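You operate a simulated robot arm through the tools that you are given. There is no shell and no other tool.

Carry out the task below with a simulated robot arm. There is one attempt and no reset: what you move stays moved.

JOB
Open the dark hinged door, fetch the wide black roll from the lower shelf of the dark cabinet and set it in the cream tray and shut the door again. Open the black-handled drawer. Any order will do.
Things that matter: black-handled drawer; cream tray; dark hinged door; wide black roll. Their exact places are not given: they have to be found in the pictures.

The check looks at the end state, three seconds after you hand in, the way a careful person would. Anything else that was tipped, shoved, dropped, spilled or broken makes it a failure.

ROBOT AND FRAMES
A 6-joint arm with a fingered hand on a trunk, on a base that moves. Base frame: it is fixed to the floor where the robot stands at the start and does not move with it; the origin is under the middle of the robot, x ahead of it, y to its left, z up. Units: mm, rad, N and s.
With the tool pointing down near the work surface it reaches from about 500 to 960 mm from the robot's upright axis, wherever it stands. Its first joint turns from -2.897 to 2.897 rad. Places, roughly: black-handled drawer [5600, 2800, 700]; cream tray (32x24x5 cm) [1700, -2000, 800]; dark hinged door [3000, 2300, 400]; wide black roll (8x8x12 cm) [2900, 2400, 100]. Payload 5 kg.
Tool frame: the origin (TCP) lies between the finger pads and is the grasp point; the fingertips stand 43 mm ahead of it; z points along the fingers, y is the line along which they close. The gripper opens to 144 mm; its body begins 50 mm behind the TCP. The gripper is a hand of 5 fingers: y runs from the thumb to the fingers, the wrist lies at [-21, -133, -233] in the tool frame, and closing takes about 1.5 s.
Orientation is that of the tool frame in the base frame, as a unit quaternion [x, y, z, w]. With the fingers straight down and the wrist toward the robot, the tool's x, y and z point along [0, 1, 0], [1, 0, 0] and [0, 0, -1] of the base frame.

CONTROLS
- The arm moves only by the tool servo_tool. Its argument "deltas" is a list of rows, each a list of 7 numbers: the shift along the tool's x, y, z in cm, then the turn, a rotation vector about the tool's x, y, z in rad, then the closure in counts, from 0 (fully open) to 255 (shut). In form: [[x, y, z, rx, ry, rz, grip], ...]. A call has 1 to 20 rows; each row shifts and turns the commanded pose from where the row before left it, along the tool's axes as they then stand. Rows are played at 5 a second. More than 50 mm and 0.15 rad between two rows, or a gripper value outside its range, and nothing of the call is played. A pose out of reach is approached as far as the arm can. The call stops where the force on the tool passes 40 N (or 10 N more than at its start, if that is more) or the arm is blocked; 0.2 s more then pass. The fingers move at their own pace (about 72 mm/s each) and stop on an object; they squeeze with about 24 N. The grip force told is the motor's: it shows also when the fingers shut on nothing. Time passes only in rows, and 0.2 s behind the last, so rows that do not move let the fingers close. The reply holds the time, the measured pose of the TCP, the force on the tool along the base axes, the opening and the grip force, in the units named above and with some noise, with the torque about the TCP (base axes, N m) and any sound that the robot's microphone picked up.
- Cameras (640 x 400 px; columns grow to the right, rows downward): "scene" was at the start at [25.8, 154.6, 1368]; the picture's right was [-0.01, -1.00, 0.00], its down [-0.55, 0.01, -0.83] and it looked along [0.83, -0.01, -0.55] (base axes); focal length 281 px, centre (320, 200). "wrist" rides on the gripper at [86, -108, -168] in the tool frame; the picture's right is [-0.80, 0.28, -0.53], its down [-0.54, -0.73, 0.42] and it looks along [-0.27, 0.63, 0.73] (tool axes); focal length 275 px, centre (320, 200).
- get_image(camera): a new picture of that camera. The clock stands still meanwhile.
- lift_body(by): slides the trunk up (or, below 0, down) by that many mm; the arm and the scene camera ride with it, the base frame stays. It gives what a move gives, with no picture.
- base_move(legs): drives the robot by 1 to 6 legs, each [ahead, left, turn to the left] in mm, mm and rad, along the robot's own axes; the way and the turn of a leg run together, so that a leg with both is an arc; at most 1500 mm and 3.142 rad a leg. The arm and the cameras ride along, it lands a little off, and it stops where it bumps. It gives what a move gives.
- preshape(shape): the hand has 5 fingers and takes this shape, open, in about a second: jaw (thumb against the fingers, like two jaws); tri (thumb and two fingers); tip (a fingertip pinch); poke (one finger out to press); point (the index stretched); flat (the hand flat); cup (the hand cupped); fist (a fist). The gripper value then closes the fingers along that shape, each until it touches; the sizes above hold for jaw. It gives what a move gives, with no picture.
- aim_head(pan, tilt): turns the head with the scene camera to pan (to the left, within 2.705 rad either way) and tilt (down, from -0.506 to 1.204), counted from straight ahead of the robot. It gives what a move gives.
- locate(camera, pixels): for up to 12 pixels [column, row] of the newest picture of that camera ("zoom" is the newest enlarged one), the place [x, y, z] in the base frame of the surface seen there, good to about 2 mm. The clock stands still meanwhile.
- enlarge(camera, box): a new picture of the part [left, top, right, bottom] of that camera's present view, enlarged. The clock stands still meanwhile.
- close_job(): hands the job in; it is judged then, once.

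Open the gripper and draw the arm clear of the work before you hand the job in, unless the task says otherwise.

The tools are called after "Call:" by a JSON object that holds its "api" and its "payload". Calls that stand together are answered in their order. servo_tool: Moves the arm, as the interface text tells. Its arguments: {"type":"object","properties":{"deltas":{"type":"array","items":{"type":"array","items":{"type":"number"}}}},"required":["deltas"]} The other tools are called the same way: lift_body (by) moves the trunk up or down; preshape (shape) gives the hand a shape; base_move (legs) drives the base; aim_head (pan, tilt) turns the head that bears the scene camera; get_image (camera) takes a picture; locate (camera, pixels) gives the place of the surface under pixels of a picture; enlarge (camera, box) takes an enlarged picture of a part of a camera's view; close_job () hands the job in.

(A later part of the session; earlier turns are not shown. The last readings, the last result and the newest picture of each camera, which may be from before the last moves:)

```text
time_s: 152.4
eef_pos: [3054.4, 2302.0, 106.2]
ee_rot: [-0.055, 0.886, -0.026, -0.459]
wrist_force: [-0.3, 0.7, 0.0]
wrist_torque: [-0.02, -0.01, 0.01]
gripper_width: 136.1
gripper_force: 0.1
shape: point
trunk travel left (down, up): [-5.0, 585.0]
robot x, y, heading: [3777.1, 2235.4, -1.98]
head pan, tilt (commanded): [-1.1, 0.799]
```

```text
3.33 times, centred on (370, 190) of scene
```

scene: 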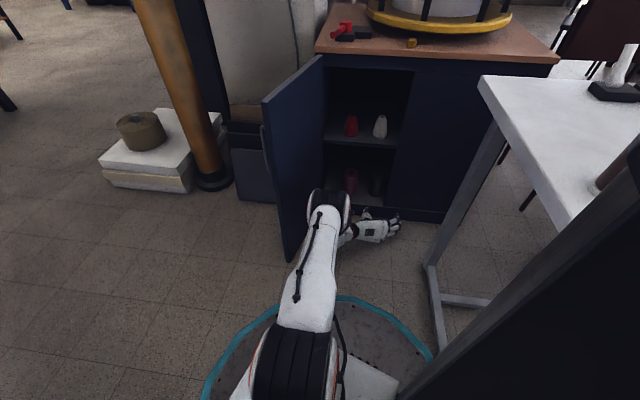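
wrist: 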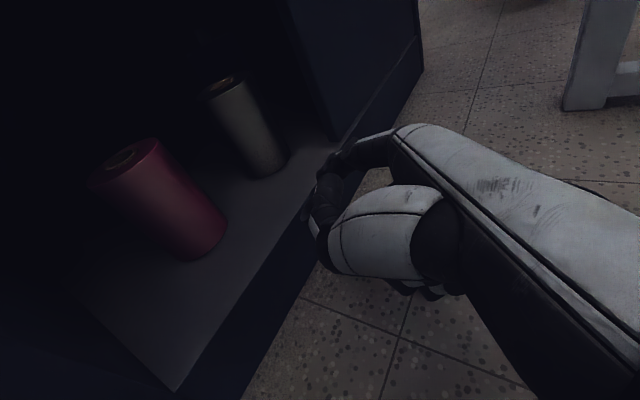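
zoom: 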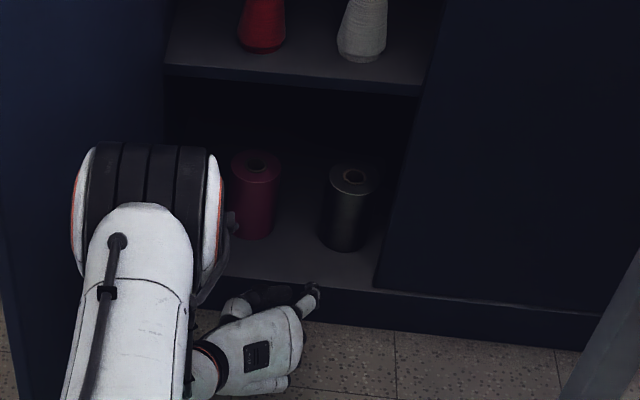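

The index is aligned low in front of the rolls. I verify the tip's place and the black roll's position.

Call:
{"api": "locate", "payload": {"camera": "zoom", "pixels": [[316, 288], [308, 297], [318, 295], [350, 175], [350, 245], [332, 230], [367, 230], [255, 165], [378, 285], [290, 292], [258, 290], [240, 300]]}}

Call:
{"api": "locate", "payload": {"camera": "wrist", "pixels": [[265, 170], [250, 140], [285, 160], [230, 120], [225, 90], [205, 250], [190, 200], [335, 135], [300, 60], [305, 210], [120, 155], [245, 85]]}}

```text
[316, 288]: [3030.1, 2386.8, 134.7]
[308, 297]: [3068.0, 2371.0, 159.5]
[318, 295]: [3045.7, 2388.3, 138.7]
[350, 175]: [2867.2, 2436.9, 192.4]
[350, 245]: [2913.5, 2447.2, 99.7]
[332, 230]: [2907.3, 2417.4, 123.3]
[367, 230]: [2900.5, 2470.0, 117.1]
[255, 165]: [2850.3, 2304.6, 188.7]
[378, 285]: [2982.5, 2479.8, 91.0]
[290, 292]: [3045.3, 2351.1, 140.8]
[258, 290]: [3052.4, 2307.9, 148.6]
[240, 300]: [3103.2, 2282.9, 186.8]
```

```text
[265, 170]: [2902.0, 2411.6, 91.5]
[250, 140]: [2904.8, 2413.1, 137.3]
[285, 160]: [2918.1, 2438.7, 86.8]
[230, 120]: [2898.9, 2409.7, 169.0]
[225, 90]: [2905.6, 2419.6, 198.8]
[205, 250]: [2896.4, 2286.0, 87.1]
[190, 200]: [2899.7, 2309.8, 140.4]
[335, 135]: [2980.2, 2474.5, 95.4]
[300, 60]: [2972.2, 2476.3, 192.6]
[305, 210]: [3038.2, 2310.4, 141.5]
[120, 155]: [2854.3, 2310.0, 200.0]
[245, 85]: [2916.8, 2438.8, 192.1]
```

The black roll now measures ~6 mm deeper than before. I check the red roll carefully too, with an enlarged view, to make sure it was not displaced.

Call:
{"api": "enlarge", "payload": {"camera": "wrist", "box": [80, 60, 300, 270]}}

Call:
{"api": "locate", "payload": {"camera": "zoom", "pixels": [[200, 230], [250, 300], [230, 220], [300, 340], [300, 390], [170, 180], [140, 175], [330, 360], [210, 165], [270, 250], [80, 230], [100, 250]]}}

```text
1.90 times, centred on (190, 165) of wrist
```

zoom: 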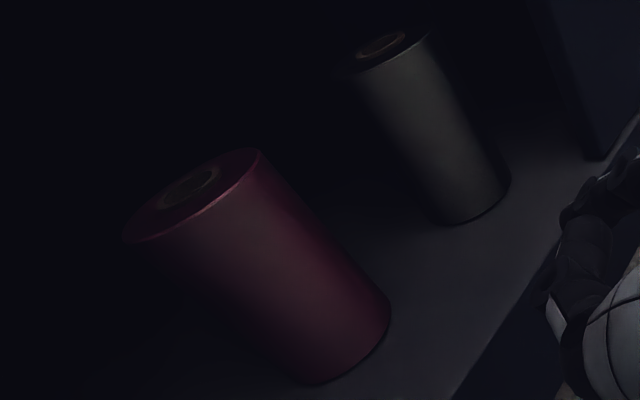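

```text
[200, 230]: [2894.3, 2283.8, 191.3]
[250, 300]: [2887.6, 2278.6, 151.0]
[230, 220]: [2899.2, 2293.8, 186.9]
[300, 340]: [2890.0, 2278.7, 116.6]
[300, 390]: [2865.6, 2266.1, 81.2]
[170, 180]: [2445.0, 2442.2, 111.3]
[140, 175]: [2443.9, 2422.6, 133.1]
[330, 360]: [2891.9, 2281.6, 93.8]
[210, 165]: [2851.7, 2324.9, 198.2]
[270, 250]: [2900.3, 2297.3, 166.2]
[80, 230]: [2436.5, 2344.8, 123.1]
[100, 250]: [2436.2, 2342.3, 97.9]
```

The red roll was apparently nudged about 11 mm back when the hand was deflected; I'll consider correcting that afterwards. Now I bring the index tip to just before the black roll.

Call:
{"api": "servo_tool", "payload": {"deltas": [[1.4, 1.44, 2.0, 0, 0, 0, 0], [1.0, 1.0, 1.4, 0, 0, 0, 0], [0, 0, 0, 0, 0, 0, 0]]}}

Call:
{"api": "get_image", "payload": {"camera": "wrist"}}

Call:
{"api": "enlarge", "payload": {"camera": "scene", "box": [320, 130, 420, 250]}}

```text
time_s: 153.2
eef_pos: [3009.3, 2321.6, 106.2]
ee_rot: [-0.053, 0.886, -0.027, -0.46]
wrist_force: [0.2, 0.4, 0.3]
wrist_torque: [-0.02, 0.0, -0.02]
gripper_width: 136.5
gripper_force: 0.1
shape: point
trunk travel left (down, up): [-5.0, 585.0]
robot x, y, heading: [3774.7, 2233.5, -1.978]
head pan, tilt (commanded): [-1.1, 0.799]
```

```text
taken
```

wrist: 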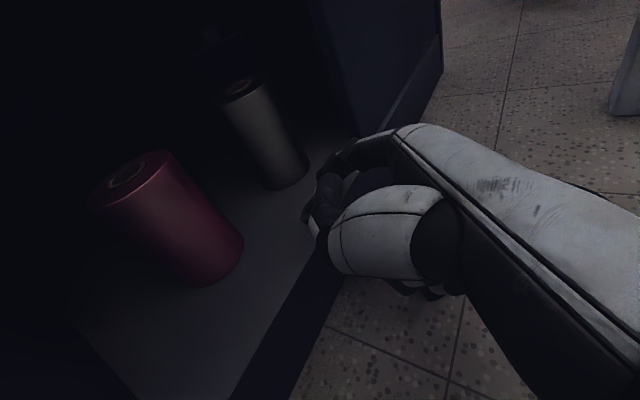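

```text
3.33 times, centred on (370, 190) of scene
```

zoom: 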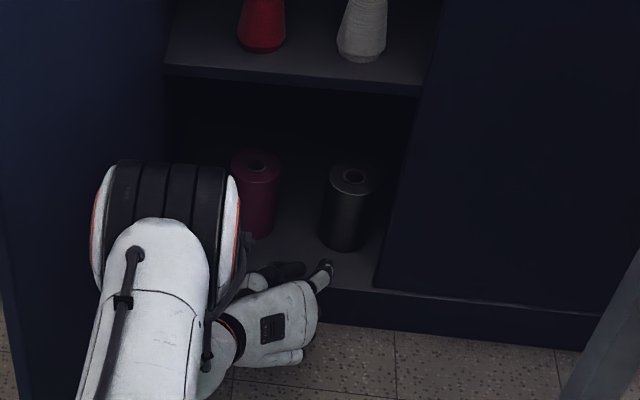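

The index tip (zoom 330,264) is close to the roll's foot. I locate it relative to the roll.

Call:
{"api": "locate", "payload": {"camera": "zoom", "pixels": [[331, 262], [326, 268], [322, 280], [312, 290], [345, 247], [300, 270], [285, 268], [335, 272]]}}

```text
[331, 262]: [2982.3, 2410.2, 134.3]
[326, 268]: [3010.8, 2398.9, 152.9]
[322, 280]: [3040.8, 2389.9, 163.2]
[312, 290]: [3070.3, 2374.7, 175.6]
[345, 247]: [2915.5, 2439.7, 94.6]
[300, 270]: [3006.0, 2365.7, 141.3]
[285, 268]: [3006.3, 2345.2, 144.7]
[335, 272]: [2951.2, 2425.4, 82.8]
```

The tip is near (2971, 2411, 121), about 48 mm from touching. I correct 6 mm toward -y and start the push direction (az 160°), slowly, first up to contact.

Call:
{"api": "servo_tool", "payload": {"deltas": [[0.04, -0.6, 0.06, 0, 0, 0, 0], [1.03, 0.9, 1.46, 0, 0, 0, 0], [0.8, 0.7, 1.14, 0, 0, 0, 0], [0.51, 0.45, 0.73, 0, 0, 0, 0], [0, 0, 0, 0, 0, 0, 0]]}}

Call:
{"api": "enlarge", "payload": {"camera": "scene", "box": [330, 140, 410, 230]}}

```text
time_s: 154.4
eef_pos: [2967.2, 2330.8, 103.6]
ee_rot: [-0.053, 0.886, -0.026, -0.46]
wrist_force: [-0.4, 0.8, -1.2]
wrist_torque: [-0.02, -0.01, 0.01]
gripper_width: 136.3
gripper_force: 0.1
shape: point
trunk travel left (down, up): [-5.0, 585.0]
robot x, y, heading: [3774.7, 2235.0, -1.976]
head pan, tilt (commanded): [-1.1, 0.799]
```

```text
4.44 times, centred on (370, 185) of scene
```

zoom: 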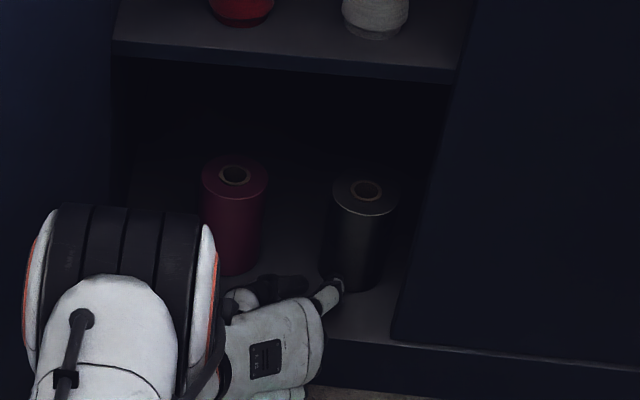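

The tip is at the roll's front foot. I push slowly 45 mm along azimuth 160° and check.

Call:
{"api": "servo_tool", "payload": {"deltas": [[0.46, 0.41, 0.66, 0, 0, 0, 0], [0.46, 0.41, 0.66, 0, 0, 0, 0], [0.46, 0.41, 0.66, 0, 0, 0, 0], [0.46, 0.41, 0.66, 0, 0, 0, 0], [0.46, 0.41, 0.66, 0, 0, 0, 0], [0, 0, 0, 0, 0, 0, 0]]}}

Call:
{"api": "enlarge", "payload": {"camera": "scene", "box": [330, 140, 410, 230]}}

Call:
{"api": "get_image", "payload": {"camera": "wrist"}}

```text
time_s: 155.3
eef_pos: [2947.1, 2343.2, 103.1]
ee_rot: [-0.05, 0.887, -0.024, -0.458]
wrist_force: [16.8, -3.0, 15.4]
wrist_torque: [0.28, -0.92, -0.5]
gripper_width: 136.4
gripper_force: 0.0
shape: point
trunk travel left (down, up): [-5.0, 585.0]
robot x, y, heading: [3777.7, 2234.5, -1.976]
head pan, tilt (commanded): [-1.1, 0.799]
stopped in row 4: the force on the tool passed its limit at 52 N (the readings are from after the stop); the commanded pose is now the measured one
```

```text
4.44 times, centred on (370, 185) of scene
```

zoom: 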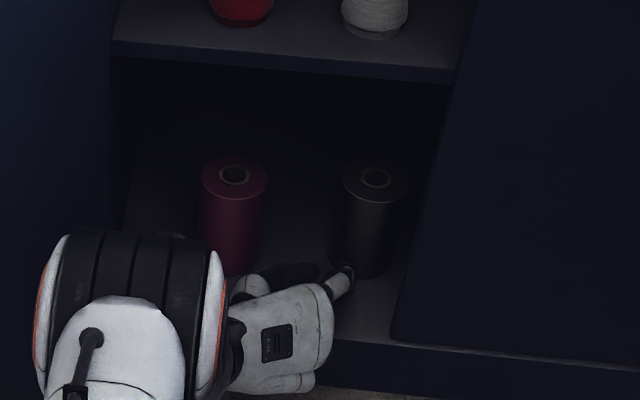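

```text
taken
```

wrist: 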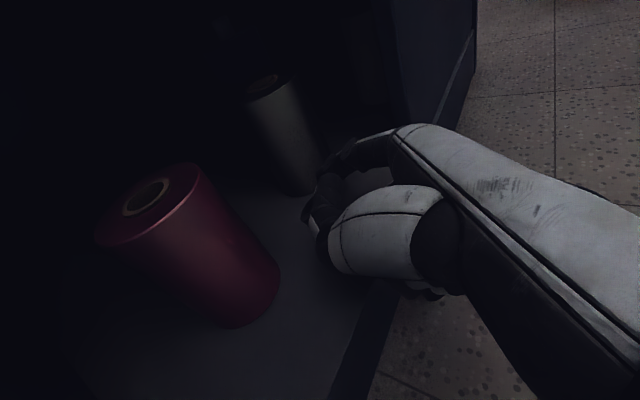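

The push worked partly (roll moved back-right), but an upward force of 15 N shows the folded fingers touching the shelf. I back off 10 mm and pitch the hand more steeply about the fingertip to lift its underside.

Call:
{"api": "servo_tool", "payload": {"deltas": [[-0.51, -0.45, -0.73, 0, 0, 0, 0], [0.5, 0, -0.6, 0, -0.14, 0, 0], [0.3, 0, -0.39, 0, -0.1, 0, 0], [0, 0, 0, 0, 0, 0, 0]]}}

Call:
{"api": "enlarge", "payload": {"camera": "scene", "box": [330, 140, 410, 230]}}

```text
time_s: 156.3
eef_pos: [2958.9, 2339.9, 114.5]
ee_rot: [-0.054, 0.936, -0.02, -0.347]
wrist_force: [0.6, -0.9, -0.5]
wrist_torque: [-0.04, -0.03, -0.02]
gripper_width: 136.4
gripper_force: 0.1
shape: point
trunk travel left (down, up): [-5.0, 585.0]
robot x, y, heading: [3774.1, 2230.2, -1.98]
head pan, tilt (commanded): [-1.1, 0.799]
```

```text
4.44 times, centred on (370, 185) of scene
```

zoom: 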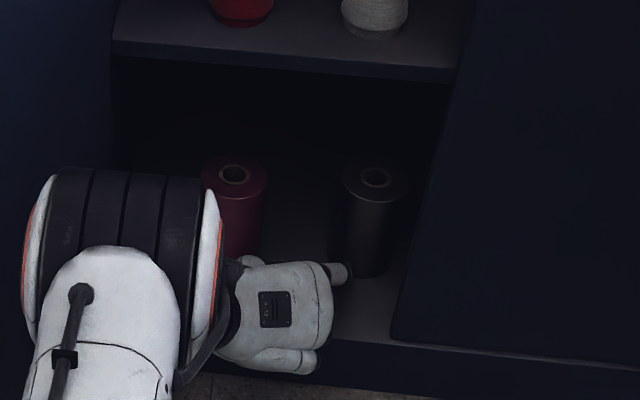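

Free of contact now; the index tip is near (2915, 2426, 119). I locate the roll's new position.

Call:
{"api": "locate", "payload": {"camera": "zoom", "pixels": [[375, 177], [405, 185], [345, 190], [375, 195], [360, 200], [365, 240], [375, 265], [350, 240], [390, 260], [235, 175], [265, 185], [250, 240]]}}

```text
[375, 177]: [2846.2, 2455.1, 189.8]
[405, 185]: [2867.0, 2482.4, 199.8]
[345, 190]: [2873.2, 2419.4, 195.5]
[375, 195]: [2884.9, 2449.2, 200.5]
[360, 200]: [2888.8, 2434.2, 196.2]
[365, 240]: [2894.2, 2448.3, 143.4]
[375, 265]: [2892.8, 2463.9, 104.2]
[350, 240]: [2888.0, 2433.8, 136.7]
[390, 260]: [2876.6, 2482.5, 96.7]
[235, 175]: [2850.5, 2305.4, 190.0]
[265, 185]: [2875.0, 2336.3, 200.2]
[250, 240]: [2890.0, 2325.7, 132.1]
```

The roll is now at about (2855, 2453), still upright. I push on along azimuth 157° for about 60 mm more at slow speed.

Call:
{"api": "servo_tool", "payload": {"deltas": [[0.66, 0.49, 0.57, 0, 0, 0, 0], [0.66, 0.49, 0.57, 0, 0, 0, 0], [0.66, 0.49, 0.57, 0, 0, 0, 0], [0.66, 0.49, 0.57, 0, 0, 0, 0], [0.66, 0.49, 0.57, 0, 0, 0, 0], [0.66, 0.49, 0.57, 0, 0, 0, 0], [0, 0, 0, 0, 0, 0, 0]]}}

Call:
{"api": "enlarge", "payload": {"camera": "scene", "box": [330, 140, 410, 230]}}

Call:
{"api": "get_image", "payload": {"camera": "wrist"}}

```text
time_s: 157.9
eef_pos: [2903.8, 2363.6, 116.1]
ee_rot: [-0.053, 0.936, -0.019, -0.348]
wrist_force: [0.7, -1.1, 0.6]
wrist_torque: [0.02, 0.01, -0.06]
gripper_width: 136.2
gripper_force: 0.1
shape: point
trunk travel left (down, up): [-5.0, 585.0]
robot x, y, heading: [3777.3, 2237.3, -1.975]
head pan, tilt (commanded): [-1.1, 0.799]
```

```text
4.44 times, centred on (370, 185) of scene
```

zoom: 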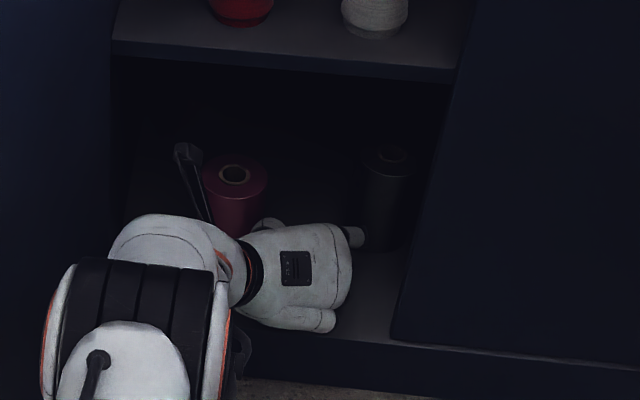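

```text
taken
```

wrist: 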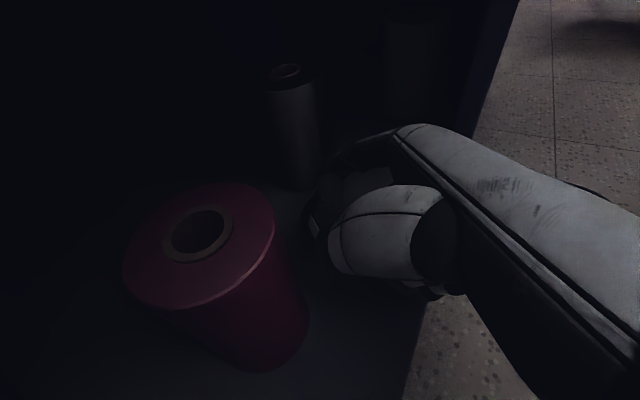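

The roll moved further with little force. There is another dark shape at (410,70) in the wrist view behind the panel; I locate it and the roll.

Call:
{"api": "enlarge", "payload": {"camera": "wrist", "box": [240, 0, 520, 220]}}

Call:
{"api": "locate", "payload": {"camera": "wrist", "pixels": [[290, 100], [290, 150], [275, 110], [310, 110], [305, 180], [405, 30], [410, 70], [425, 100], [395, 60], [440, 60], [350, 80], [350, 40]]}}

```text
1.82 times, centred on (380, 110) of wrist
```

zoom: 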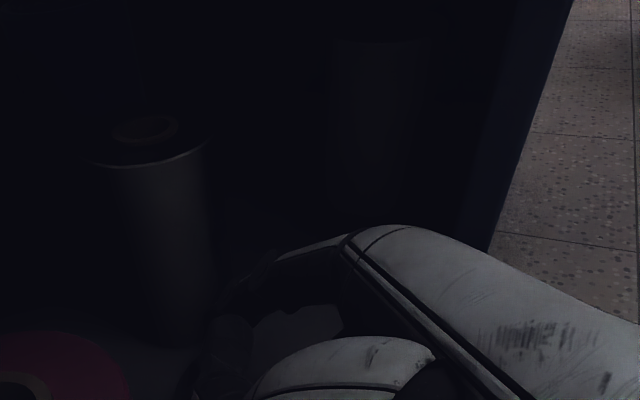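

```text
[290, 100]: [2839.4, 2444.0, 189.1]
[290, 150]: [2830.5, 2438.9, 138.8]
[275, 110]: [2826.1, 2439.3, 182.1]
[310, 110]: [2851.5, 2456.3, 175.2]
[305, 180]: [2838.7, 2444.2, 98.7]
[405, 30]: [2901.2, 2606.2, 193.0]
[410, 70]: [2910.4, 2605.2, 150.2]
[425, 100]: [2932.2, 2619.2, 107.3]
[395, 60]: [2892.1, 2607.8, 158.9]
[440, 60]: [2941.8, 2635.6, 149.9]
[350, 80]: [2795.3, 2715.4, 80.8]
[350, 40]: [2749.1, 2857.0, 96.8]
```

The target roll now stands at about (2815, 2475), upright, with good clearance; the dark shape is another roll behind the panel at about (2910, 2643). I withdraw the finger 130 mm and return the hand to jaw shape.

Call:
{"api": "servo_tool", "payload": {"deltas": [[-1.32, -0.99, -1.13, 0, 0, 0, 0], [-1.65, -1.23, -1.41, 0, 0, 0, 0], [-1.65, -1.23, -1.41, 0, 0, 0, 0], [-1.65, -1.23, -1.41, 0, 0, 0, 0], [-1.65, -1.23, -1.41, 0, 0, 0, 0], [0, 0, 0, 0, 0, 0, 0]]}}

Call:
{"api": "preshape", "payload": {"shape": "jaw"}}

Call:
{"api": "get_image", "payload": {"camera": "wrist"}}

Call:
{"api": "enlarge", "payload": {"camera": "scene", "box": [320, 130, 420, 250]}}

```text
time_s: 159.3
eef_pos: [3012.6, 2318.4, 115.8]
ee_rot: [-0.053, 0.936, -0.021, -0.348]
wrist_force: [-0.2, -0.4, 0.0]
wrist_torque: [0.0, -0.03, 0.02]
gripper_width: 136.2
gripper_force: 0.1
shape: point
trunk travel left (down, up): [-5.0, 585.0]
robot x, y, heading: [3778.8, 2231.3, -1.981]
head pan, tilt (commanded): [-1.1, 0.799]
```

```text
time_s: 160.2
eef_pos: [3012.4, 2318.3, 115.3]
ee_rot: [-0.053, 0.936, -0.02, -0.348]
wrist_force: [-0.3, 0.2, -0.2]
wrist_torque: [-0.01, 0.04, -0.03]
gripper_width: 143.8
gripper_force: 0.0
shape: jaw
trunk travel left (down, up): [-5.0, 585.0]
robot x, y, heading: [3777.6, 2232.2, -1.976]
head pan, tilt (commanded): [-1.1, 0.799]
```

```text
taken
```

wrist: 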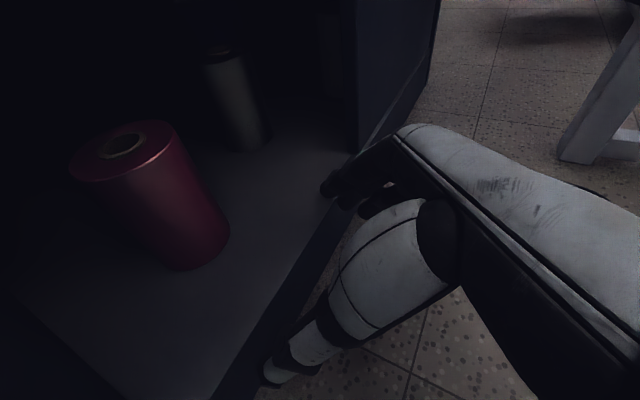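

```text
3.33 times, centred on (370, 190) of scene
```

zoom: 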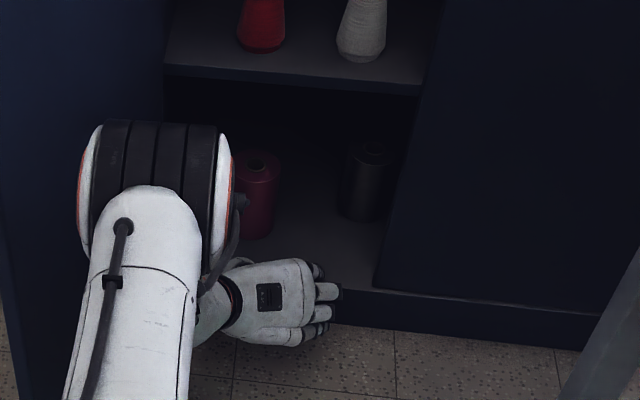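

I measure the black and red rolls anew from this close view.

Call:
{"api": "enlarge", "payload": {"camera": "wrist", "box": [60, 20, 300, 280]}}

Call:
{"api": "locate", "payload": {"camera": "wrist", "pixels": [[225, 100], [240, 100], [250, 110], [245, 140], [232, 130], [255, 130], [258, 145], [228, 58], [212, 62], [242, 62], [236, 148], [250, 85]]}}

Call:
{"api": "locate", "payload": {"camera": "wrist", "pixels": [[130, 190], [160, 190], [190, 190], [190, 240], [220, 240], [205, 210], [170, 260], [150, 170], [165, 140], [90, 170], [120, 175], [215, 225]]}}

```text
1.54 times, centred on (180, 150) of wrist
```

zoom: 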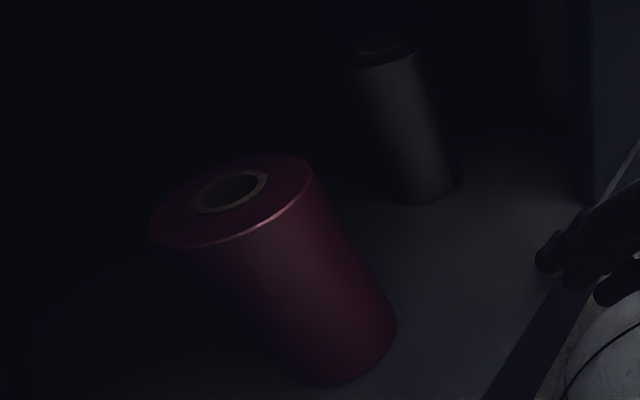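

```text
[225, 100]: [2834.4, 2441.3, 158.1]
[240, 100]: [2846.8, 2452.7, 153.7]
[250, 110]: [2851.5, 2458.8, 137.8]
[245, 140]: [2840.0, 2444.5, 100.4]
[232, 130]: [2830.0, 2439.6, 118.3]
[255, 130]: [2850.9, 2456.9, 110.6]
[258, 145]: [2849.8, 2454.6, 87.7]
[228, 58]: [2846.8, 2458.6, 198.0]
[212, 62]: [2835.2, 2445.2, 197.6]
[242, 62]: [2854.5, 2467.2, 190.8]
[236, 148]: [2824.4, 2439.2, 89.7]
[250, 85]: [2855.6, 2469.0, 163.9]
```

```text
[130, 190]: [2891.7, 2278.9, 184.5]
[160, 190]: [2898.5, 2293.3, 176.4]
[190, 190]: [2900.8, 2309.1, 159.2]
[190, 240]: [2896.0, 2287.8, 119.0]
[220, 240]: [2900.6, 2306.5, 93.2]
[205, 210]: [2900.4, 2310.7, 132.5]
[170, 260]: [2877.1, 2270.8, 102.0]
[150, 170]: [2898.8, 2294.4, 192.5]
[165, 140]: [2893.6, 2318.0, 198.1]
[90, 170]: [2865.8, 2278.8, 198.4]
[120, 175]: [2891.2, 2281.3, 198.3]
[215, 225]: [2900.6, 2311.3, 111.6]
```

Black roll: axis (2816, 2477); red: (2861, 2306). I set the grasp orientation (azimuth 160°, 35° down), partly close the hand (about 60 mm) and move to the start of the approach line at about (3051, 2331, 165).

Call:
{"api": "servo_tool", "payload": {"deltas": [[0.06, 0.21, -1.59, -0.086, 0.0609, 0.0776, 149], [0.2, 0.31, -1.53, -0.086, 0.0609, 0.0776, 149], [0.33, 0.42, -1.47, -0.086, 0.0609, 0.0776, 149], [0.46, 0.53, -1.4, -0.086, 0.0609, 0.0776, 149], [0, 0, 0, 0, 0, 0, 149], [0, 0, 0, 0, 0, 0, 149]]}}

Call:
{"api": "get_image", "payload": {"camera": "wrist"}}

Call:
{"api": "enlarge", "payload": {"camera": "scene", "box": [320, 130, 420, 250]}}

```text
time_s: 161.8
eef_pos: [3068.2, 2355.1, 152.7]
ee_rot: [0.168, 0.875, 0.091, -0.444]
wrist_force: [-0.6, -0.7, 0.5]
wrist_torque: [0.01, -0.03, -0.02]
gripper_width: 60.2
gripper_force: 0.1
shape: jaw
trunk travel left (down, up): [-5.0, 585.0]
robot x, y, heading: [3779.8, 2238.5, -1.987]
head pan, tilt (commanded): [-1.1, 0.799]
stopped in row 6: the arm was blocked; the commanded pose is now the measured one
```

```text
taken
```

wrist: 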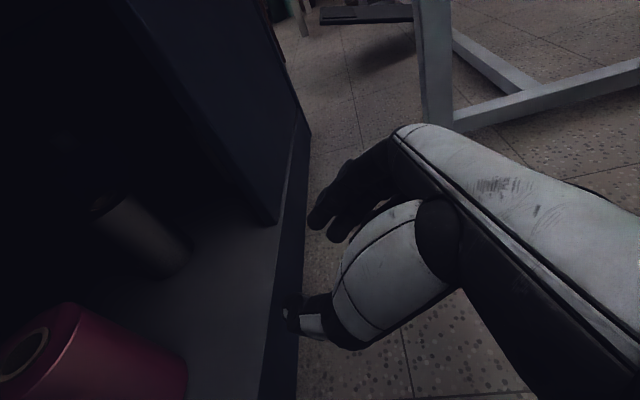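

```text
3.33 times, centred on (370, 190) of scene
```

zoom: 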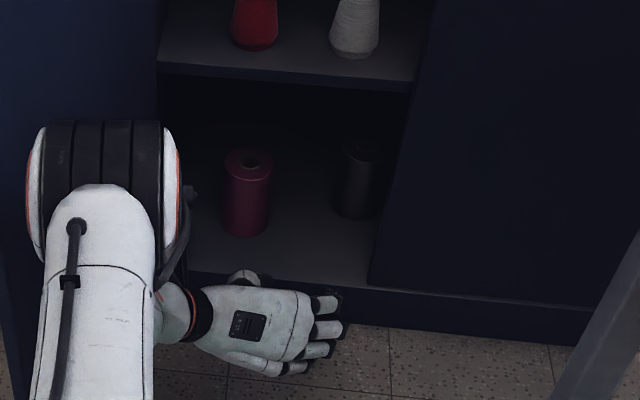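

The forearm came too near the door. I move the hand 45 mm in +y (and up 12) to get clear, then will enter straight in at y≈2400.

Call:
{"api": "servo_tool", "payload": {"deltas": [[0.96, 2.09, 0.34, 0, 0, 0, 149], [0.96, 2.09, 0.34, 0, 0, 0, 149], [0, 0, 0, 0, 0, 0, 149]]}}

Call:
{"api": "aim_head", "payload": {"pan": -1.1, "tilt": 0.7}}

Call:
{"api": "get_image", "payload": {"camera": "scene"}}

```text
time_s: 162.6
eef_pos: [3068.7, 2397.8, 168.7]
ee_rot: [0.168, 0.875, 0.09, -0.445]
wrist_force: [0.0, -0.4, 0.0]
wrist_torque: [-0.01, 0.01, 0.0]
gripper_width: 59.8
gripper_force: 0.0
shape: jaw
trunk travel left (down, up): [-5.0, 585.0]
robot x, y, heading: [3775.8, 2241.3, -1.987]
head pan, tilt (commanded): [-1.1, 0.799]
```

```text
time_s: 163.3
eef_pos: [3067.8, 2397.2, 168.5]
ee_rot: [0.167, 0.875, 0.09, -0.445]
wrist_force: [0.2, 0.6, 0.0]
wrist_torque: [0.02, -0.02, 0.0]
gripper_width: 60.4
gripper_force: 0.1
shape: jaw
trunk travel left (down, up): [-5.0, 585.0]
robot x, y, heading: [3778.3, 2237.1, -1.984]
head pan, tilt (commanded): [-1.1, 0.7]
```

```text
taken
```

scene: 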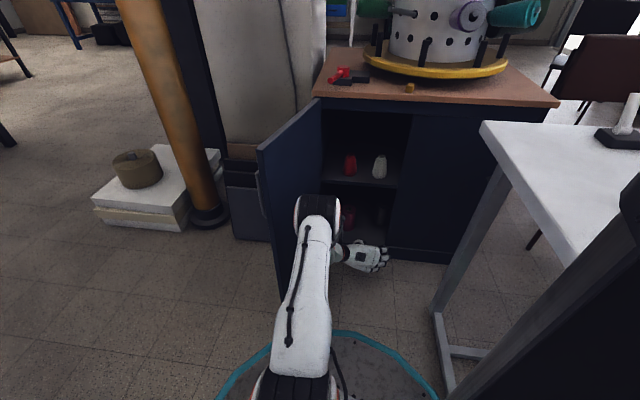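

Clear of the door. I now enter straight in along -x to (2944, 2397, 165) with the half-closed hand.

Call:
{"api": "servo_tool", "payload": {"deltas": [[1.64, -1.16, 2.36, 0, 0, 0, 149], [1.64, -1.16, 2.36, 0, 0, 0, 149], [1.64, -1.16, 2.36, 0, 0, 0, 149], [1.64, -1.16, 2.36, 0, 0, 0, 149], [0, 0, 0, 0, 0, 0, 149]]}}

Call:
{"api": "get_image", "payload": {"camera": "wrist"}}

Call:
{"api": "enlarge", "payload": {"camera": "scene", "box": [310, 150, 410, 280]}}

```text
time_s: 164.5
eef_pos: [2943.9, 2397.0, 163.2]
ee_rot: [0.168, 0.875, 0.091, -0.444]
wrist_force: [-1.0, 0.0, -0.9]
wrist_torque: [0.0, -0.01, 0.0]
gripper_width: 60.0
gripper_force: 0.1
shape: jaw
trunk travel left (down, up): [-5.0, 585.0]
robot x, y, heading: [3779.8, 2237.6, -1.989]
head pan, tilt (commanded): [-1.1, 0.7]
```

```text
taken
```

wrist: 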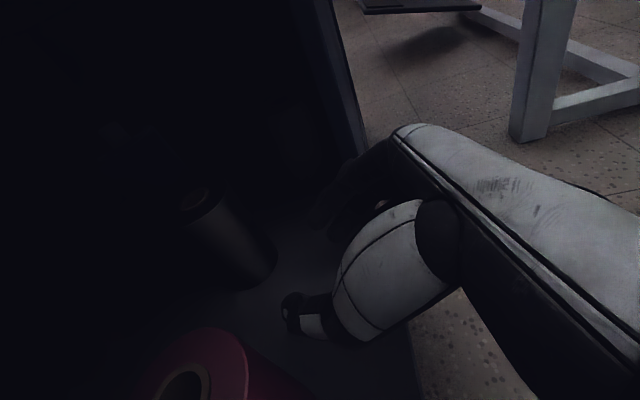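

```text
3.08 times, centred on (360, 215) of scene
```

zoom: 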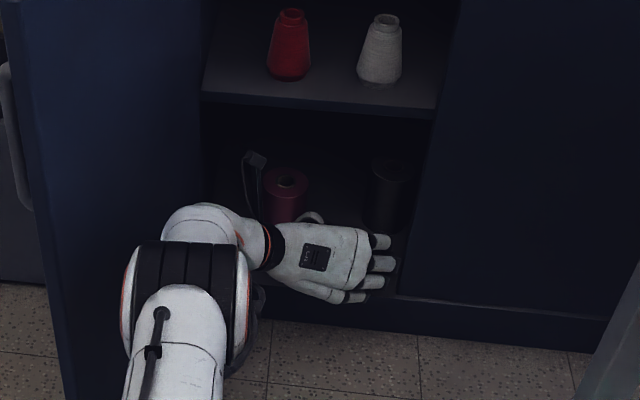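

No contact. I locate fingertips, thumb tip, panel edge and red roll to check clearances before the next step.

Call:
{"api": "locate", "payload": {"camera": "zoom", "pixels": [[386, 242], [392, 262], [382, 282], [365, 297], [370, 262], [318, 216], [305, 215], [400, 240], [405, 270], [290, 180], [390, 170], [400, 295]]}}

Call:
{"api": "locate", "payload": {"camera": "wrist", "pixels": [[285, 310], [300, 300], [320, 325], [290, 325], [245, 240], [270, 260], [230, 220], [240, 350], [250, 370], [225, 335], [195, 335], [345, 190]]}}

```text
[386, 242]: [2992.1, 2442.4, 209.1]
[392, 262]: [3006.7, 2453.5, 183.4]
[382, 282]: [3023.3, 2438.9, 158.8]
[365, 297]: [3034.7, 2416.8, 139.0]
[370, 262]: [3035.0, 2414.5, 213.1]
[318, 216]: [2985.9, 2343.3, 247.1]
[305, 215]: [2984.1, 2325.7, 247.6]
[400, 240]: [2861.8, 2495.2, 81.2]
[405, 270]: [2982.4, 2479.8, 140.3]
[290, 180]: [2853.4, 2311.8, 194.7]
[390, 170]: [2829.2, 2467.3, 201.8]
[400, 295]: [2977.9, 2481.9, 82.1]
```

```text
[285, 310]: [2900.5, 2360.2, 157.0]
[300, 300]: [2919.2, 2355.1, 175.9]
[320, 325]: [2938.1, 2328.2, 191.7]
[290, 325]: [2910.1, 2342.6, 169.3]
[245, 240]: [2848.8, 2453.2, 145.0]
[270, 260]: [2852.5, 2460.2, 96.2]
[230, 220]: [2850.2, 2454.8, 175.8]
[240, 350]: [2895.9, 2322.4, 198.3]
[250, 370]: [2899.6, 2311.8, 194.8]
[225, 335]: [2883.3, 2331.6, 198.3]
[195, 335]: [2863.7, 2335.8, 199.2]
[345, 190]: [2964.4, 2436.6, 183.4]
```

The clearances show the fingers still need about 30 mm more depth before they can open behind the panel. I withdraw, switch to the pointing finger again and push the roll a bit deeper.

Call:
{"api": "servo_tool", "payload": {"deltas": [[-1.64, 1.16, -2.36, 0, 0, 0, 149], [-1.64, 1.16, -2.36, 0, 0, 0, 149], [-1.64, 1.16, -2.36, 0, 0, 0, 149], [-1.64, 1.16, -2.36, 0, 0, 0, 149], [0, 0, 0, 0, 0, 0, 149]]}}

Call:
{"api": "preshape", "payload": {"shape": "point"}}

Call:
{"api": "servo_tool", "payload": {"deltas": [[-0.75, -1.95, 0.8, 0.086, -0.0609, -0.0776, 0], [-0.35, -1.9, 1.05, 0.086, -0.0609, -0.0776, 0], [-0.1, -1.75, 1.3, 0.086, -0.0609, -0.0776, 0], [0.05, -1.6, 1.55, 0.086, -0.0609, -0.0776, 0], [0, 0, 0, 0, 0, 0, 0]]}}

```text
time_s: 165.7
eef_pos: [3064.8, 2399.3, 165.1]
ee_rot: [0.168, 0.875, 0.089, -0.446]
wrist_force: [-1.2, -0.2, -0.2]
wrist_torque: [0.01, 0.02, 0.0]
gripper_width: 60.0
gripper_force: 0.0
shape: jaw
trunk travel left (down, up): [-5.0, 585.0]
robot x, y, heading: [3779.7, 2235.7, -1.984]
head pan, tilt (commanded): [-1.1, 0.7]
```

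```text
time_s: 166.6
eef_pos: [3063.3, 2397.6, 164.5]
ee_rot: [0.167, 0.875, 0.09, -0.445]
wrist_force: [-1.2, 0.5, -0.4]
wrist_torque: [0.03, 0.0, 0.0]
gripper_width: 136.6
gripper_force: 0.0
shape: point
trunk travel left (down, up): [-5.0, 585.0]
robot x, y, heading: [3777.9, 2237.8, -1.987]
head pan, tilt (commanded): [-1.1, 0.7]
```

```text
time_s: 167.8
eef_pos: [3023.1, 2331.1, 126.1]
ee_rot: [-0.038, 0.94, -0.015, -0.338]
wrist_force: [0.5, -0.3, 0.0]
wrist_torque: [-0.02, 0.0, -0.02]
gripper_width: 136.0
gripper_force: 0.1
shape: point
trunk travel left (down, up): [-5.0, 585.0]
robot x, y, heading: [3777.3, 2234.9, -1.988]
head pan, tilt (commanded): [-1.1, 0.7]
```

The finger is ready at (2982, 2419, 130). I move it in to just before the roll and then push 40 mm deeper along azimuth 160°.

Call:
{"api": "servo_tool", "payload": {"deltas": [[1.35, 0.85, 1.47, 0, 0, 0, 0], [1.35, 0.85, 1.47, 0, 0, 0, 0], [1.35, 0.85, 1.47, 0, 0, 0, 0], [1.35, 0.85, 1.47, 0, 0, 0, 0], [1.05, 0.63, 0.87, 0, 0, 0, 0], [1.05, 0.63, 0.87, 0, 0, 0, 0], [0.7, 0.42, 0.58, 0, 0, 0, 0], [0.7, 0.42, 0.58, 0, 0, 0, 0], [0.7, 0.42, 0.58, 0, 0, 0, 0], [0.7, 0.42, 0.58, 0, 0, 0, 0], [0.7, 0.42, 0.58, 0, 0, 0, 0], [0, 0, 0, 0, 0, 0, 0]]}}

Call:
{"api": "get_image", "payload": {"camera": "wrist"}}

Call:
{"api": "enlarge", "payload": {"camera": "scene", "box": [310, 150, 410, 280]}}

```text
time_s: 170.4
eef_pos: [2881.1, 2378.4, 118.3]
ee_rot: [-0.038, 0.94, -0.015, -0.34]
wrist_force: [0.2, 0.2, 0.1]
wrist_torque: [0.06, -0.01, -0.05]
gripper_width: 136.5
gripper_force: 0.1
shape: point
out of reach, approached as far as the arm can: row 10, 11
trunk travel left (down, up): [-5.0, 585.0]
robot x, y, heading: [3777.2, 2233.5, -1.988]
head pan, tilt (commanded): [-1.1, 0.7]
```

```text
taken
```

wrist: 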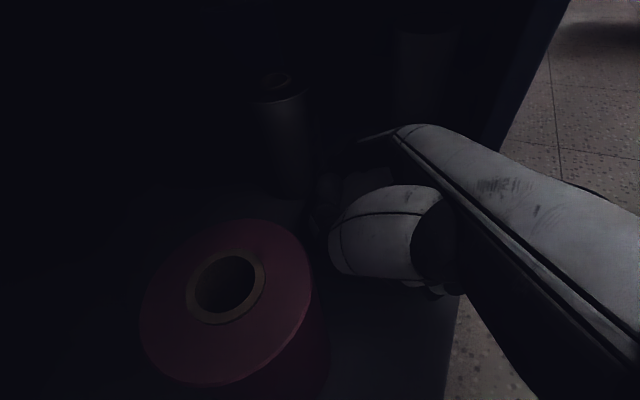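

```text
3.08 times, centred on (360, 215) of scene
```

zoom: 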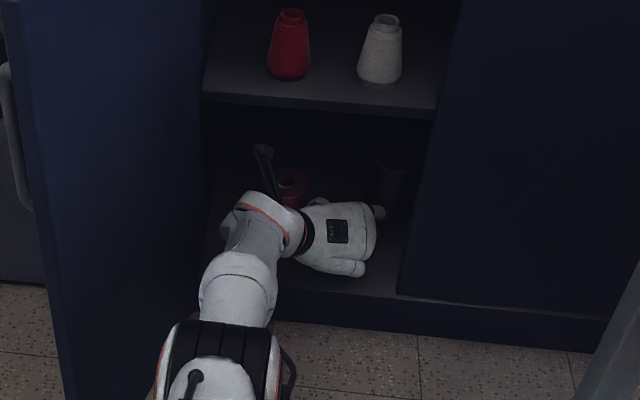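

The arm reached its limit; the base must come closer. I locate the roll first.

Call:
{"api": "locate", "payload": {"camera": "wrist", "pixels": [[275, 110], [290, 110], [300, 120], [270, 130], [285, 150], [305, 150], [275, 85], [300, 100], [265, 110], [310, 170]]}}

Call:
{"api": "locate", "payload": {"camera": "wrist", "pixels": [[225, 235], [300, 250], [320, 300], [260, 250], [190, 290], [150, 320], [310, 340], [420, 40], [430, 80], [405, 70]]}}

```text
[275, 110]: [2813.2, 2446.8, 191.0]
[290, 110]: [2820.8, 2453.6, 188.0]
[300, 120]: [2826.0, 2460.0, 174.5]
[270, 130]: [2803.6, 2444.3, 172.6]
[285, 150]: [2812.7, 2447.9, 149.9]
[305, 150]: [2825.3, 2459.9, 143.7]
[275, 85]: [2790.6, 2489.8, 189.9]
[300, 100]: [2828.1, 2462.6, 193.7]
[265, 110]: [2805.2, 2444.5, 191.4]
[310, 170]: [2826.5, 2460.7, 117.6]
```

```text
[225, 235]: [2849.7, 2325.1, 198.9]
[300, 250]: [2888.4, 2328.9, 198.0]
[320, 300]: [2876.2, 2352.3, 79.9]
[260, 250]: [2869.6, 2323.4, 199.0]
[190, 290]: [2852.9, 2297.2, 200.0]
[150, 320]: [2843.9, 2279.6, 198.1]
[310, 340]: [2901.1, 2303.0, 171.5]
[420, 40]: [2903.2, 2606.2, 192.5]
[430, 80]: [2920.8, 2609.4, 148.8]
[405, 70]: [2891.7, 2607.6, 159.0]
```

The roll is now at about (2793, 2482), upright — good. I withdraw the finger, return to jaw shape and the grasp orientation outside the cabinet.

Call:
{"api": "servo_tool", "payload": {"deltas": [[-2.53, -1.46, -2.34, 0, 0, 0, 0], [-2.53, -1.46, -2.34, 0, 0, 0, 0], [-2.53, -1.46, -2.34, 0, 0, 0, 0], [-2.53, -1.46, -2.34, 0, 0, 0, 0], [0, 0, 0, 0, 0, 0, 0]]}}

Call:
{"api": "preshape", "payload": {"shape": "jaw"}}

Call:
{"api": "servo_tool", "payload": {"deltas": [[-0.15, 1.63, -1.43, -0.086, 0.0609, 0.0776, 149], [0.07, 1.72, -1.26, -0.086, 0.0609, 0.0776, 149], [0.28, 1.81, -1.09, -0.086, 0.0609, 0.0776, 149], [0.49, 1.9, -0.92, -0.086, 0.0609, 0.0776, 149], [0, 0, 0, 0, 0, 0, 149], [0, 0, 0, 0, 0, 0, 149]]}}

```text
time_s: 171.6
eef_pos: [3022.6, 2332.0, 126.2]
ee_rot: [-0.037, 0.94, -0.014, -0.339]
wrist_force: [-0.2, -0.6, -0.8]
wrist_torque: [0.02, 0.03, 0.0]
gripper_width: 136.4
gripper_force: 0.0
shape: point
trunk travel left (down, up): [-5.0, 585.0]
robot x, y, heading: [3778.8, 2233.4, -1.985]
head pan, tilt (commanded): [-1.1, 0.7]
```

```text
time_s: 172.5
eef_pos: [3022.5, 2332.2, 127.3]
ee_rot: [-0.037, 0.94, -0.015, -0.34]
wrist_force: [0.2, 0.3, 0.2]
wrist_torque: [0.0, 0.0, 0.0]
gripper_width: 143.4
gripper_force: 0.0
shape: jaw
trunk travel left (down, up): [-5.0, 585.0]
robot x, y, heading: [3776.4, 2234.6, -1.992]
head pan, tilt (commanded): [-1.1, 0.7]
```

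```text
time_s: 173.9
eef_pos: [3057.2, 2400.9, 167.0]
ee_rot: [0.168, 0.875, 0.089, -0.445]
wrist_force: [-0.9, 0.4, -0.7]
wrist_torque: [-0.01, -0.01, 0.05]
gripper_width: 60.4
gripper_force: 0.1
shape: jaw
trunk travel left (down, up): [-5.0, 585.0]
robot x, y, heading: [3777.4, 2236.8, -1.984]
head pan, tilt (commanded): [-1.1, 0.7]
```

Ready at (3057, 2401, 167). I drive the base 85 mm closer to the cabinet for reach.

Call:
{"api": "base_move", "payload": {"legs": [[34, -78, 0]]}}

Call:
{"api": "get_image", "payload": {"camera": "scene"}}

Call:
{"api": "get_image", "payload": {"camera": "wrist"}}

```text
time_s: 174.9
eef_pos: [2973.5, 2400.5, 166.6]
ee_rot: [0.166, 0.875, 0.09, -0.445]
wrist_force: [0.9, -0.8, -0.8]
wrist_torque: [-0.01, -0.01, 0.0]
gripper_width: 60.2
gripper_force: 0.1
shape: jaw
trunk travel left (down, up): [-5.0, 585.0]
robot x, y, heading: [3697.0, 2236.9, -1.984]
head pan, tilt (commanded): [-1.1, 0.7]
```

```text
taken
```

scene: 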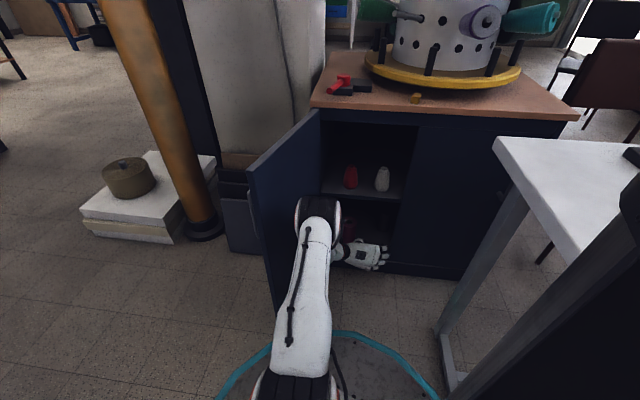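

```text
taken
```

wrist: 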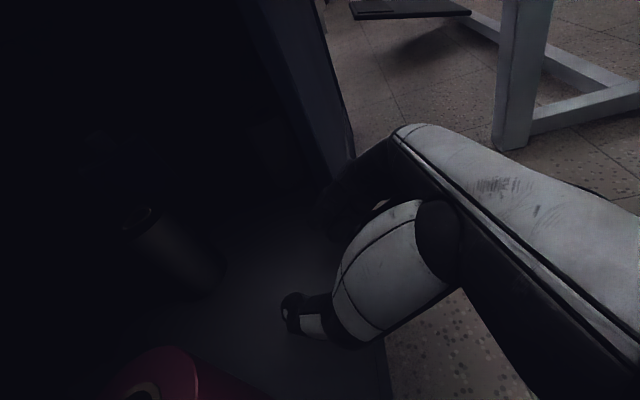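

I advance in along the planned path: first to (2909, 2407).

Call:
{"api": "servo_tool", "payload": {"deltas": [[1.64, -1.13, 2.24, 0, 0, 0, 149], [1.03, -0.33, 1.41, 0, 0, 0, 149], [1.03, -0.33, 1.41, 0, 0, 0, 149], [0, 0, 0, 0, 0, 0, 149]]}}

Call:
{"api": "get_image", "payload": {"camera": "wrist"}}

Call:
{"api": "enlarge", "payload": {"camera": "scene", "box": [310, 160, 410, 290]}}

```text
time_s: 175.9
eef_pos: [2910.1, 2408.3, 165.0]
ee_rot: [0.167, 0.875, 0.091, -0.445]
wrist_force: [-2.0, -3.6, 0.5]
wrist_torque: [-0.05, 0.03, -0.08]
gripper_width: 59.2
gripper_force: 0.1
shape: jaw
trunk travel left (down, up): [-5.0, 585.0]
robot x, y, heading: [3695.8, 2236.4, -1.984]
head pan, tilt (commanded): [-1.1, 0.7]
```

```text
taken
```

wrist: 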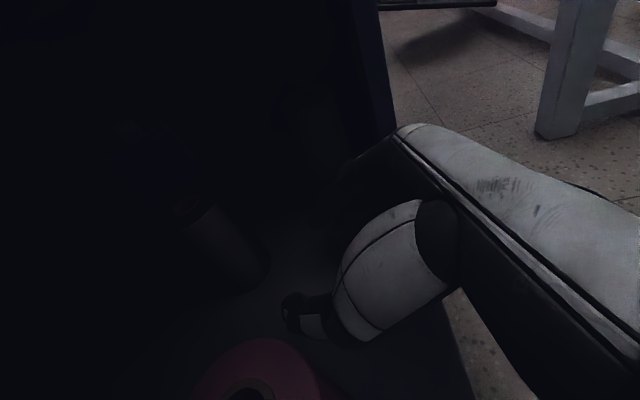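

```text
3.08 times, centred on (360, 225) of scene
```

zoom: 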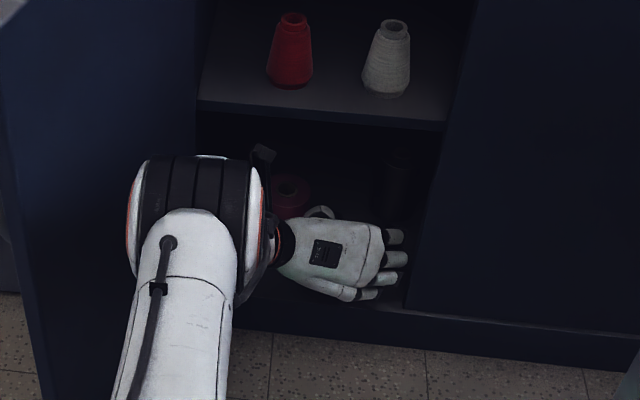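

A light touch (3.6 N) on the panel edge shows the fingers need to be narrower. I close the hand further (about 35 mm) before going on.

Call:
{"api": "servo_tool", "payload": {"deltas": [[0, -0.2, 0, 0, 0, 0, 193], [0, 0, 0, 0, 0, 0, 193], [0, 0, 0, 0, 0, 0, 193]]}}

Call:
{"api": "enlarge", "payload": {"camera": "scene", "box": [330, 190, 400, 270]}}

Call:
{"api": "locate", "payload": {"camera": "zoom", "pixels": [[395, 195], [405, 230], [395, 262], [380, 290], [365, 260], [415, 240], [430, 200], [270, 150], [265, 165], [255, 150], [330, 230], [420, 290]]}}

```text
time_s: 176.7
eef_pos: [2908.6, 2409.6, 164.9]
ee_rot: [0.169, 0.876, 0.091, -0.444]
wrist_force: [-0.3, 0.0, -0.2]
wrist_torque: [-0.03, -0.02, 0.0]
gripper_width: 35.8
gripper_force: 0.2
shape: jaw
trunk travel left (down, up): [-5.0, 585.0]
robot x, y, heading: [3694.1, 2237.8, -1.983]
head pan, tilt (commanded): [-1.1, 0.7]
```

```text
5.00 times, centred on (365, 230) of scene
```

zoom: 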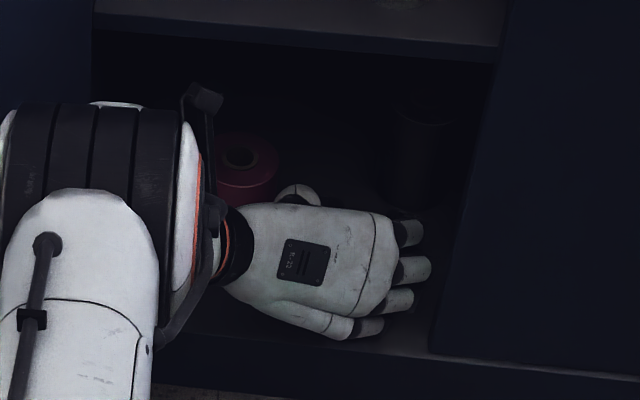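

```text
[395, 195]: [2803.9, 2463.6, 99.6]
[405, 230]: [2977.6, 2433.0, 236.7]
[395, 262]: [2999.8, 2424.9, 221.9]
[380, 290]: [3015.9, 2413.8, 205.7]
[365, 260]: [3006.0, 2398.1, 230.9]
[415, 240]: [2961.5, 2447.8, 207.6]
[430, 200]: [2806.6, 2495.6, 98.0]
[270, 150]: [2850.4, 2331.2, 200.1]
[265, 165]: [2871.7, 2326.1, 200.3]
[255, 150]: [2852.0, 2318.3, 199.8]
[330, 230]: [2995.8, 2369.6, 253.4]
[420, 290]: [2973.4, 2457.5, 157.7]
```

Now 16 mm clear of the panel edge. I continue in: to (2884, 2422) and then (2864, 2440).

Call:
{"api": "servo_tool", "payload": {"deltas": [[0.82, 0.09, 1.12, 0, 0, 0, 193], [0.82, 0.09, 1.12, 0, 0, 0, 193], [0.74, 0.46, 1.02, 0, 0, 0, 193], [0.74, 0.46, 1.02, 0, 0, 0, 193], [0, 0, 0, 0, 0, 0, 193]]}}

Call:
{"api": "get_image", "payload": {"camera": "wrist"}}

Call:
{"api": "enlarge", "payload": {"camera": "scene", "box": [330, 190, 400, 270]}}

```text
time_s: 177.9
eef_pos: [2860.4, 2434.4, 166.7]
ee_rot: [0.167, 0.875, 0.089, -0.445]
wrist_force: [-0.4, 0.3, -1.1]
wrist_torque: [0.02, -0.01, 0.01]
gripper_width: 35.4
gripper_force: 0.1
shape: jaw
trunk travel left (down, up): [-5.0, 585.0]
robot x, y, heading: [3691.3, 2235.4, -1.986]
head pan, tilt (commanded): [-1.1, 0.7]
```

```text
taken
```

wrist: 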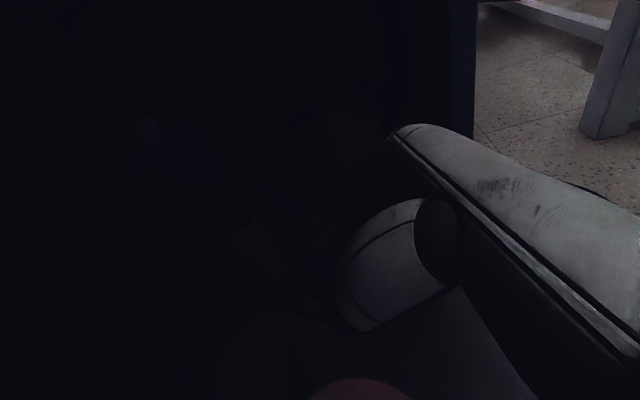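

```text
5.00 times, centred on (365, 230) of scene
```

zoom: 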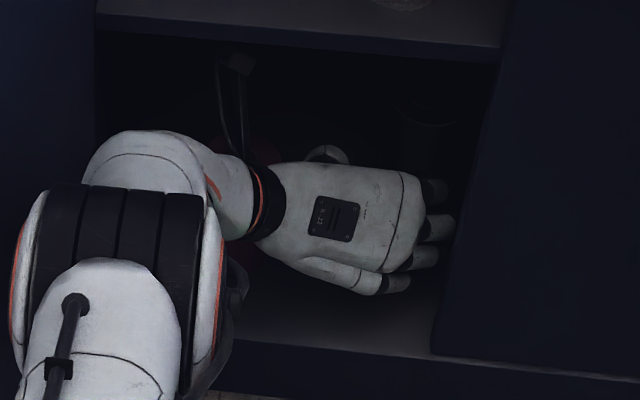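

Still free of contact with all fingers behind the panel. I open the hand here to about 101 mm.

Call:
{"api": "servo_tool", "payload": {"deltas": [[0, 0, 0, 0, 0, 0, 150], [0, 0, 0, 0, 0, 0, 110], [0, 0, 0, 0, 0, 0, 75], [0, 0, 0, 0, 0, 0, 75], [0, 0, 0, 0, 0, 0, 75]]}}

Call:
{"api": "enlarge", "payload": {"camera": "scene", "box": [330, 190, 400, 270]}}

Call:
{"api": "enlarge", "payload": {"camera": "wrist", "box": [150, 130, 420, 400]}}

```text
time_s: 179.1
eef_pos: [2861.6, 2436.7, 166.9]
ee_rot: [0.167, 0.875, 0.09, -0.445]
wrist_force: [0.2, -0.2, 0.3]
wrist_torque: [-0.01, 0.0, -0.04]
gripper_width: 101.3
gripper_force: 0.0
shape: jaw
trunk travel left (down, up): [-5.0, 585.0]
robot x, y, heading: [3693.5, 2238.8, -1.982]
head pan, tilt (commanded): [-1.1, 0.7]
```

```text
5.00 times, centred on (365, 230) of scene
```

zoom: 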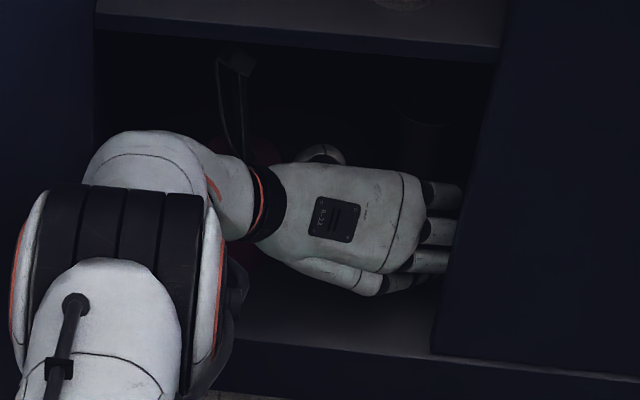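

```text
1.48 times, centred on (285, 265) of wrist
```

zoom: 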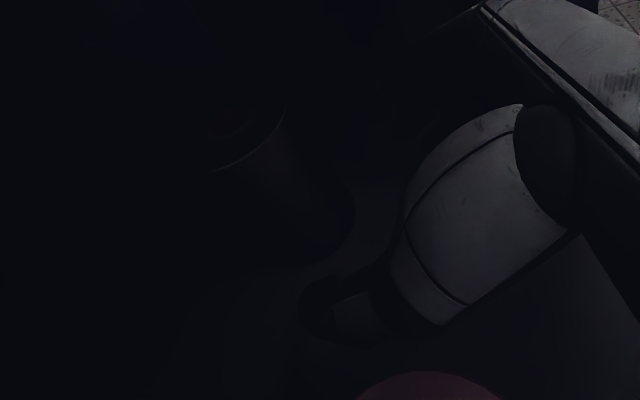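

Opened freely to 101 mm behind the panel. I locate the roll in this dark view via its rim (250,155) and side.

Call:
{"api": "locate", "payload": {"camera": "zoom", "pixels": [[250, 155], [275, 130], [280, 200], [310, 220], [335, 200], [300, 180], [230, 130], [300, 240], [225, 170], [340, 230], [320, 310], [440, 385]]}}

```text
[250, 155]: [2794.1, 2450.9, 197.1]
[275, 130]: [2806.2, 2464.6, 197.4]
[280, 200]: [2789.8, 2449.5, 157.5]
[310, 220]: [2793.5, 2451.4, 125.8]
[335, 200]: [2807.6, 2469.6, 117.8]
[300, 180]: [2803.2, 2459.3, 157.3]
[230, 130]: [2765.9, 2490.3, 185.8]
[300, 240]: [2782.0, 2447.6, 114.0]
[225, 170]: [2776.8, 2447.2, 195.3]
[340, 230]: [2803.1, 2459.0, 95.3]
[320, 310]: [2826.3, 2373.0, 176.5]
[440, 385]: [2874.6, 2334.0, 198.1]
```

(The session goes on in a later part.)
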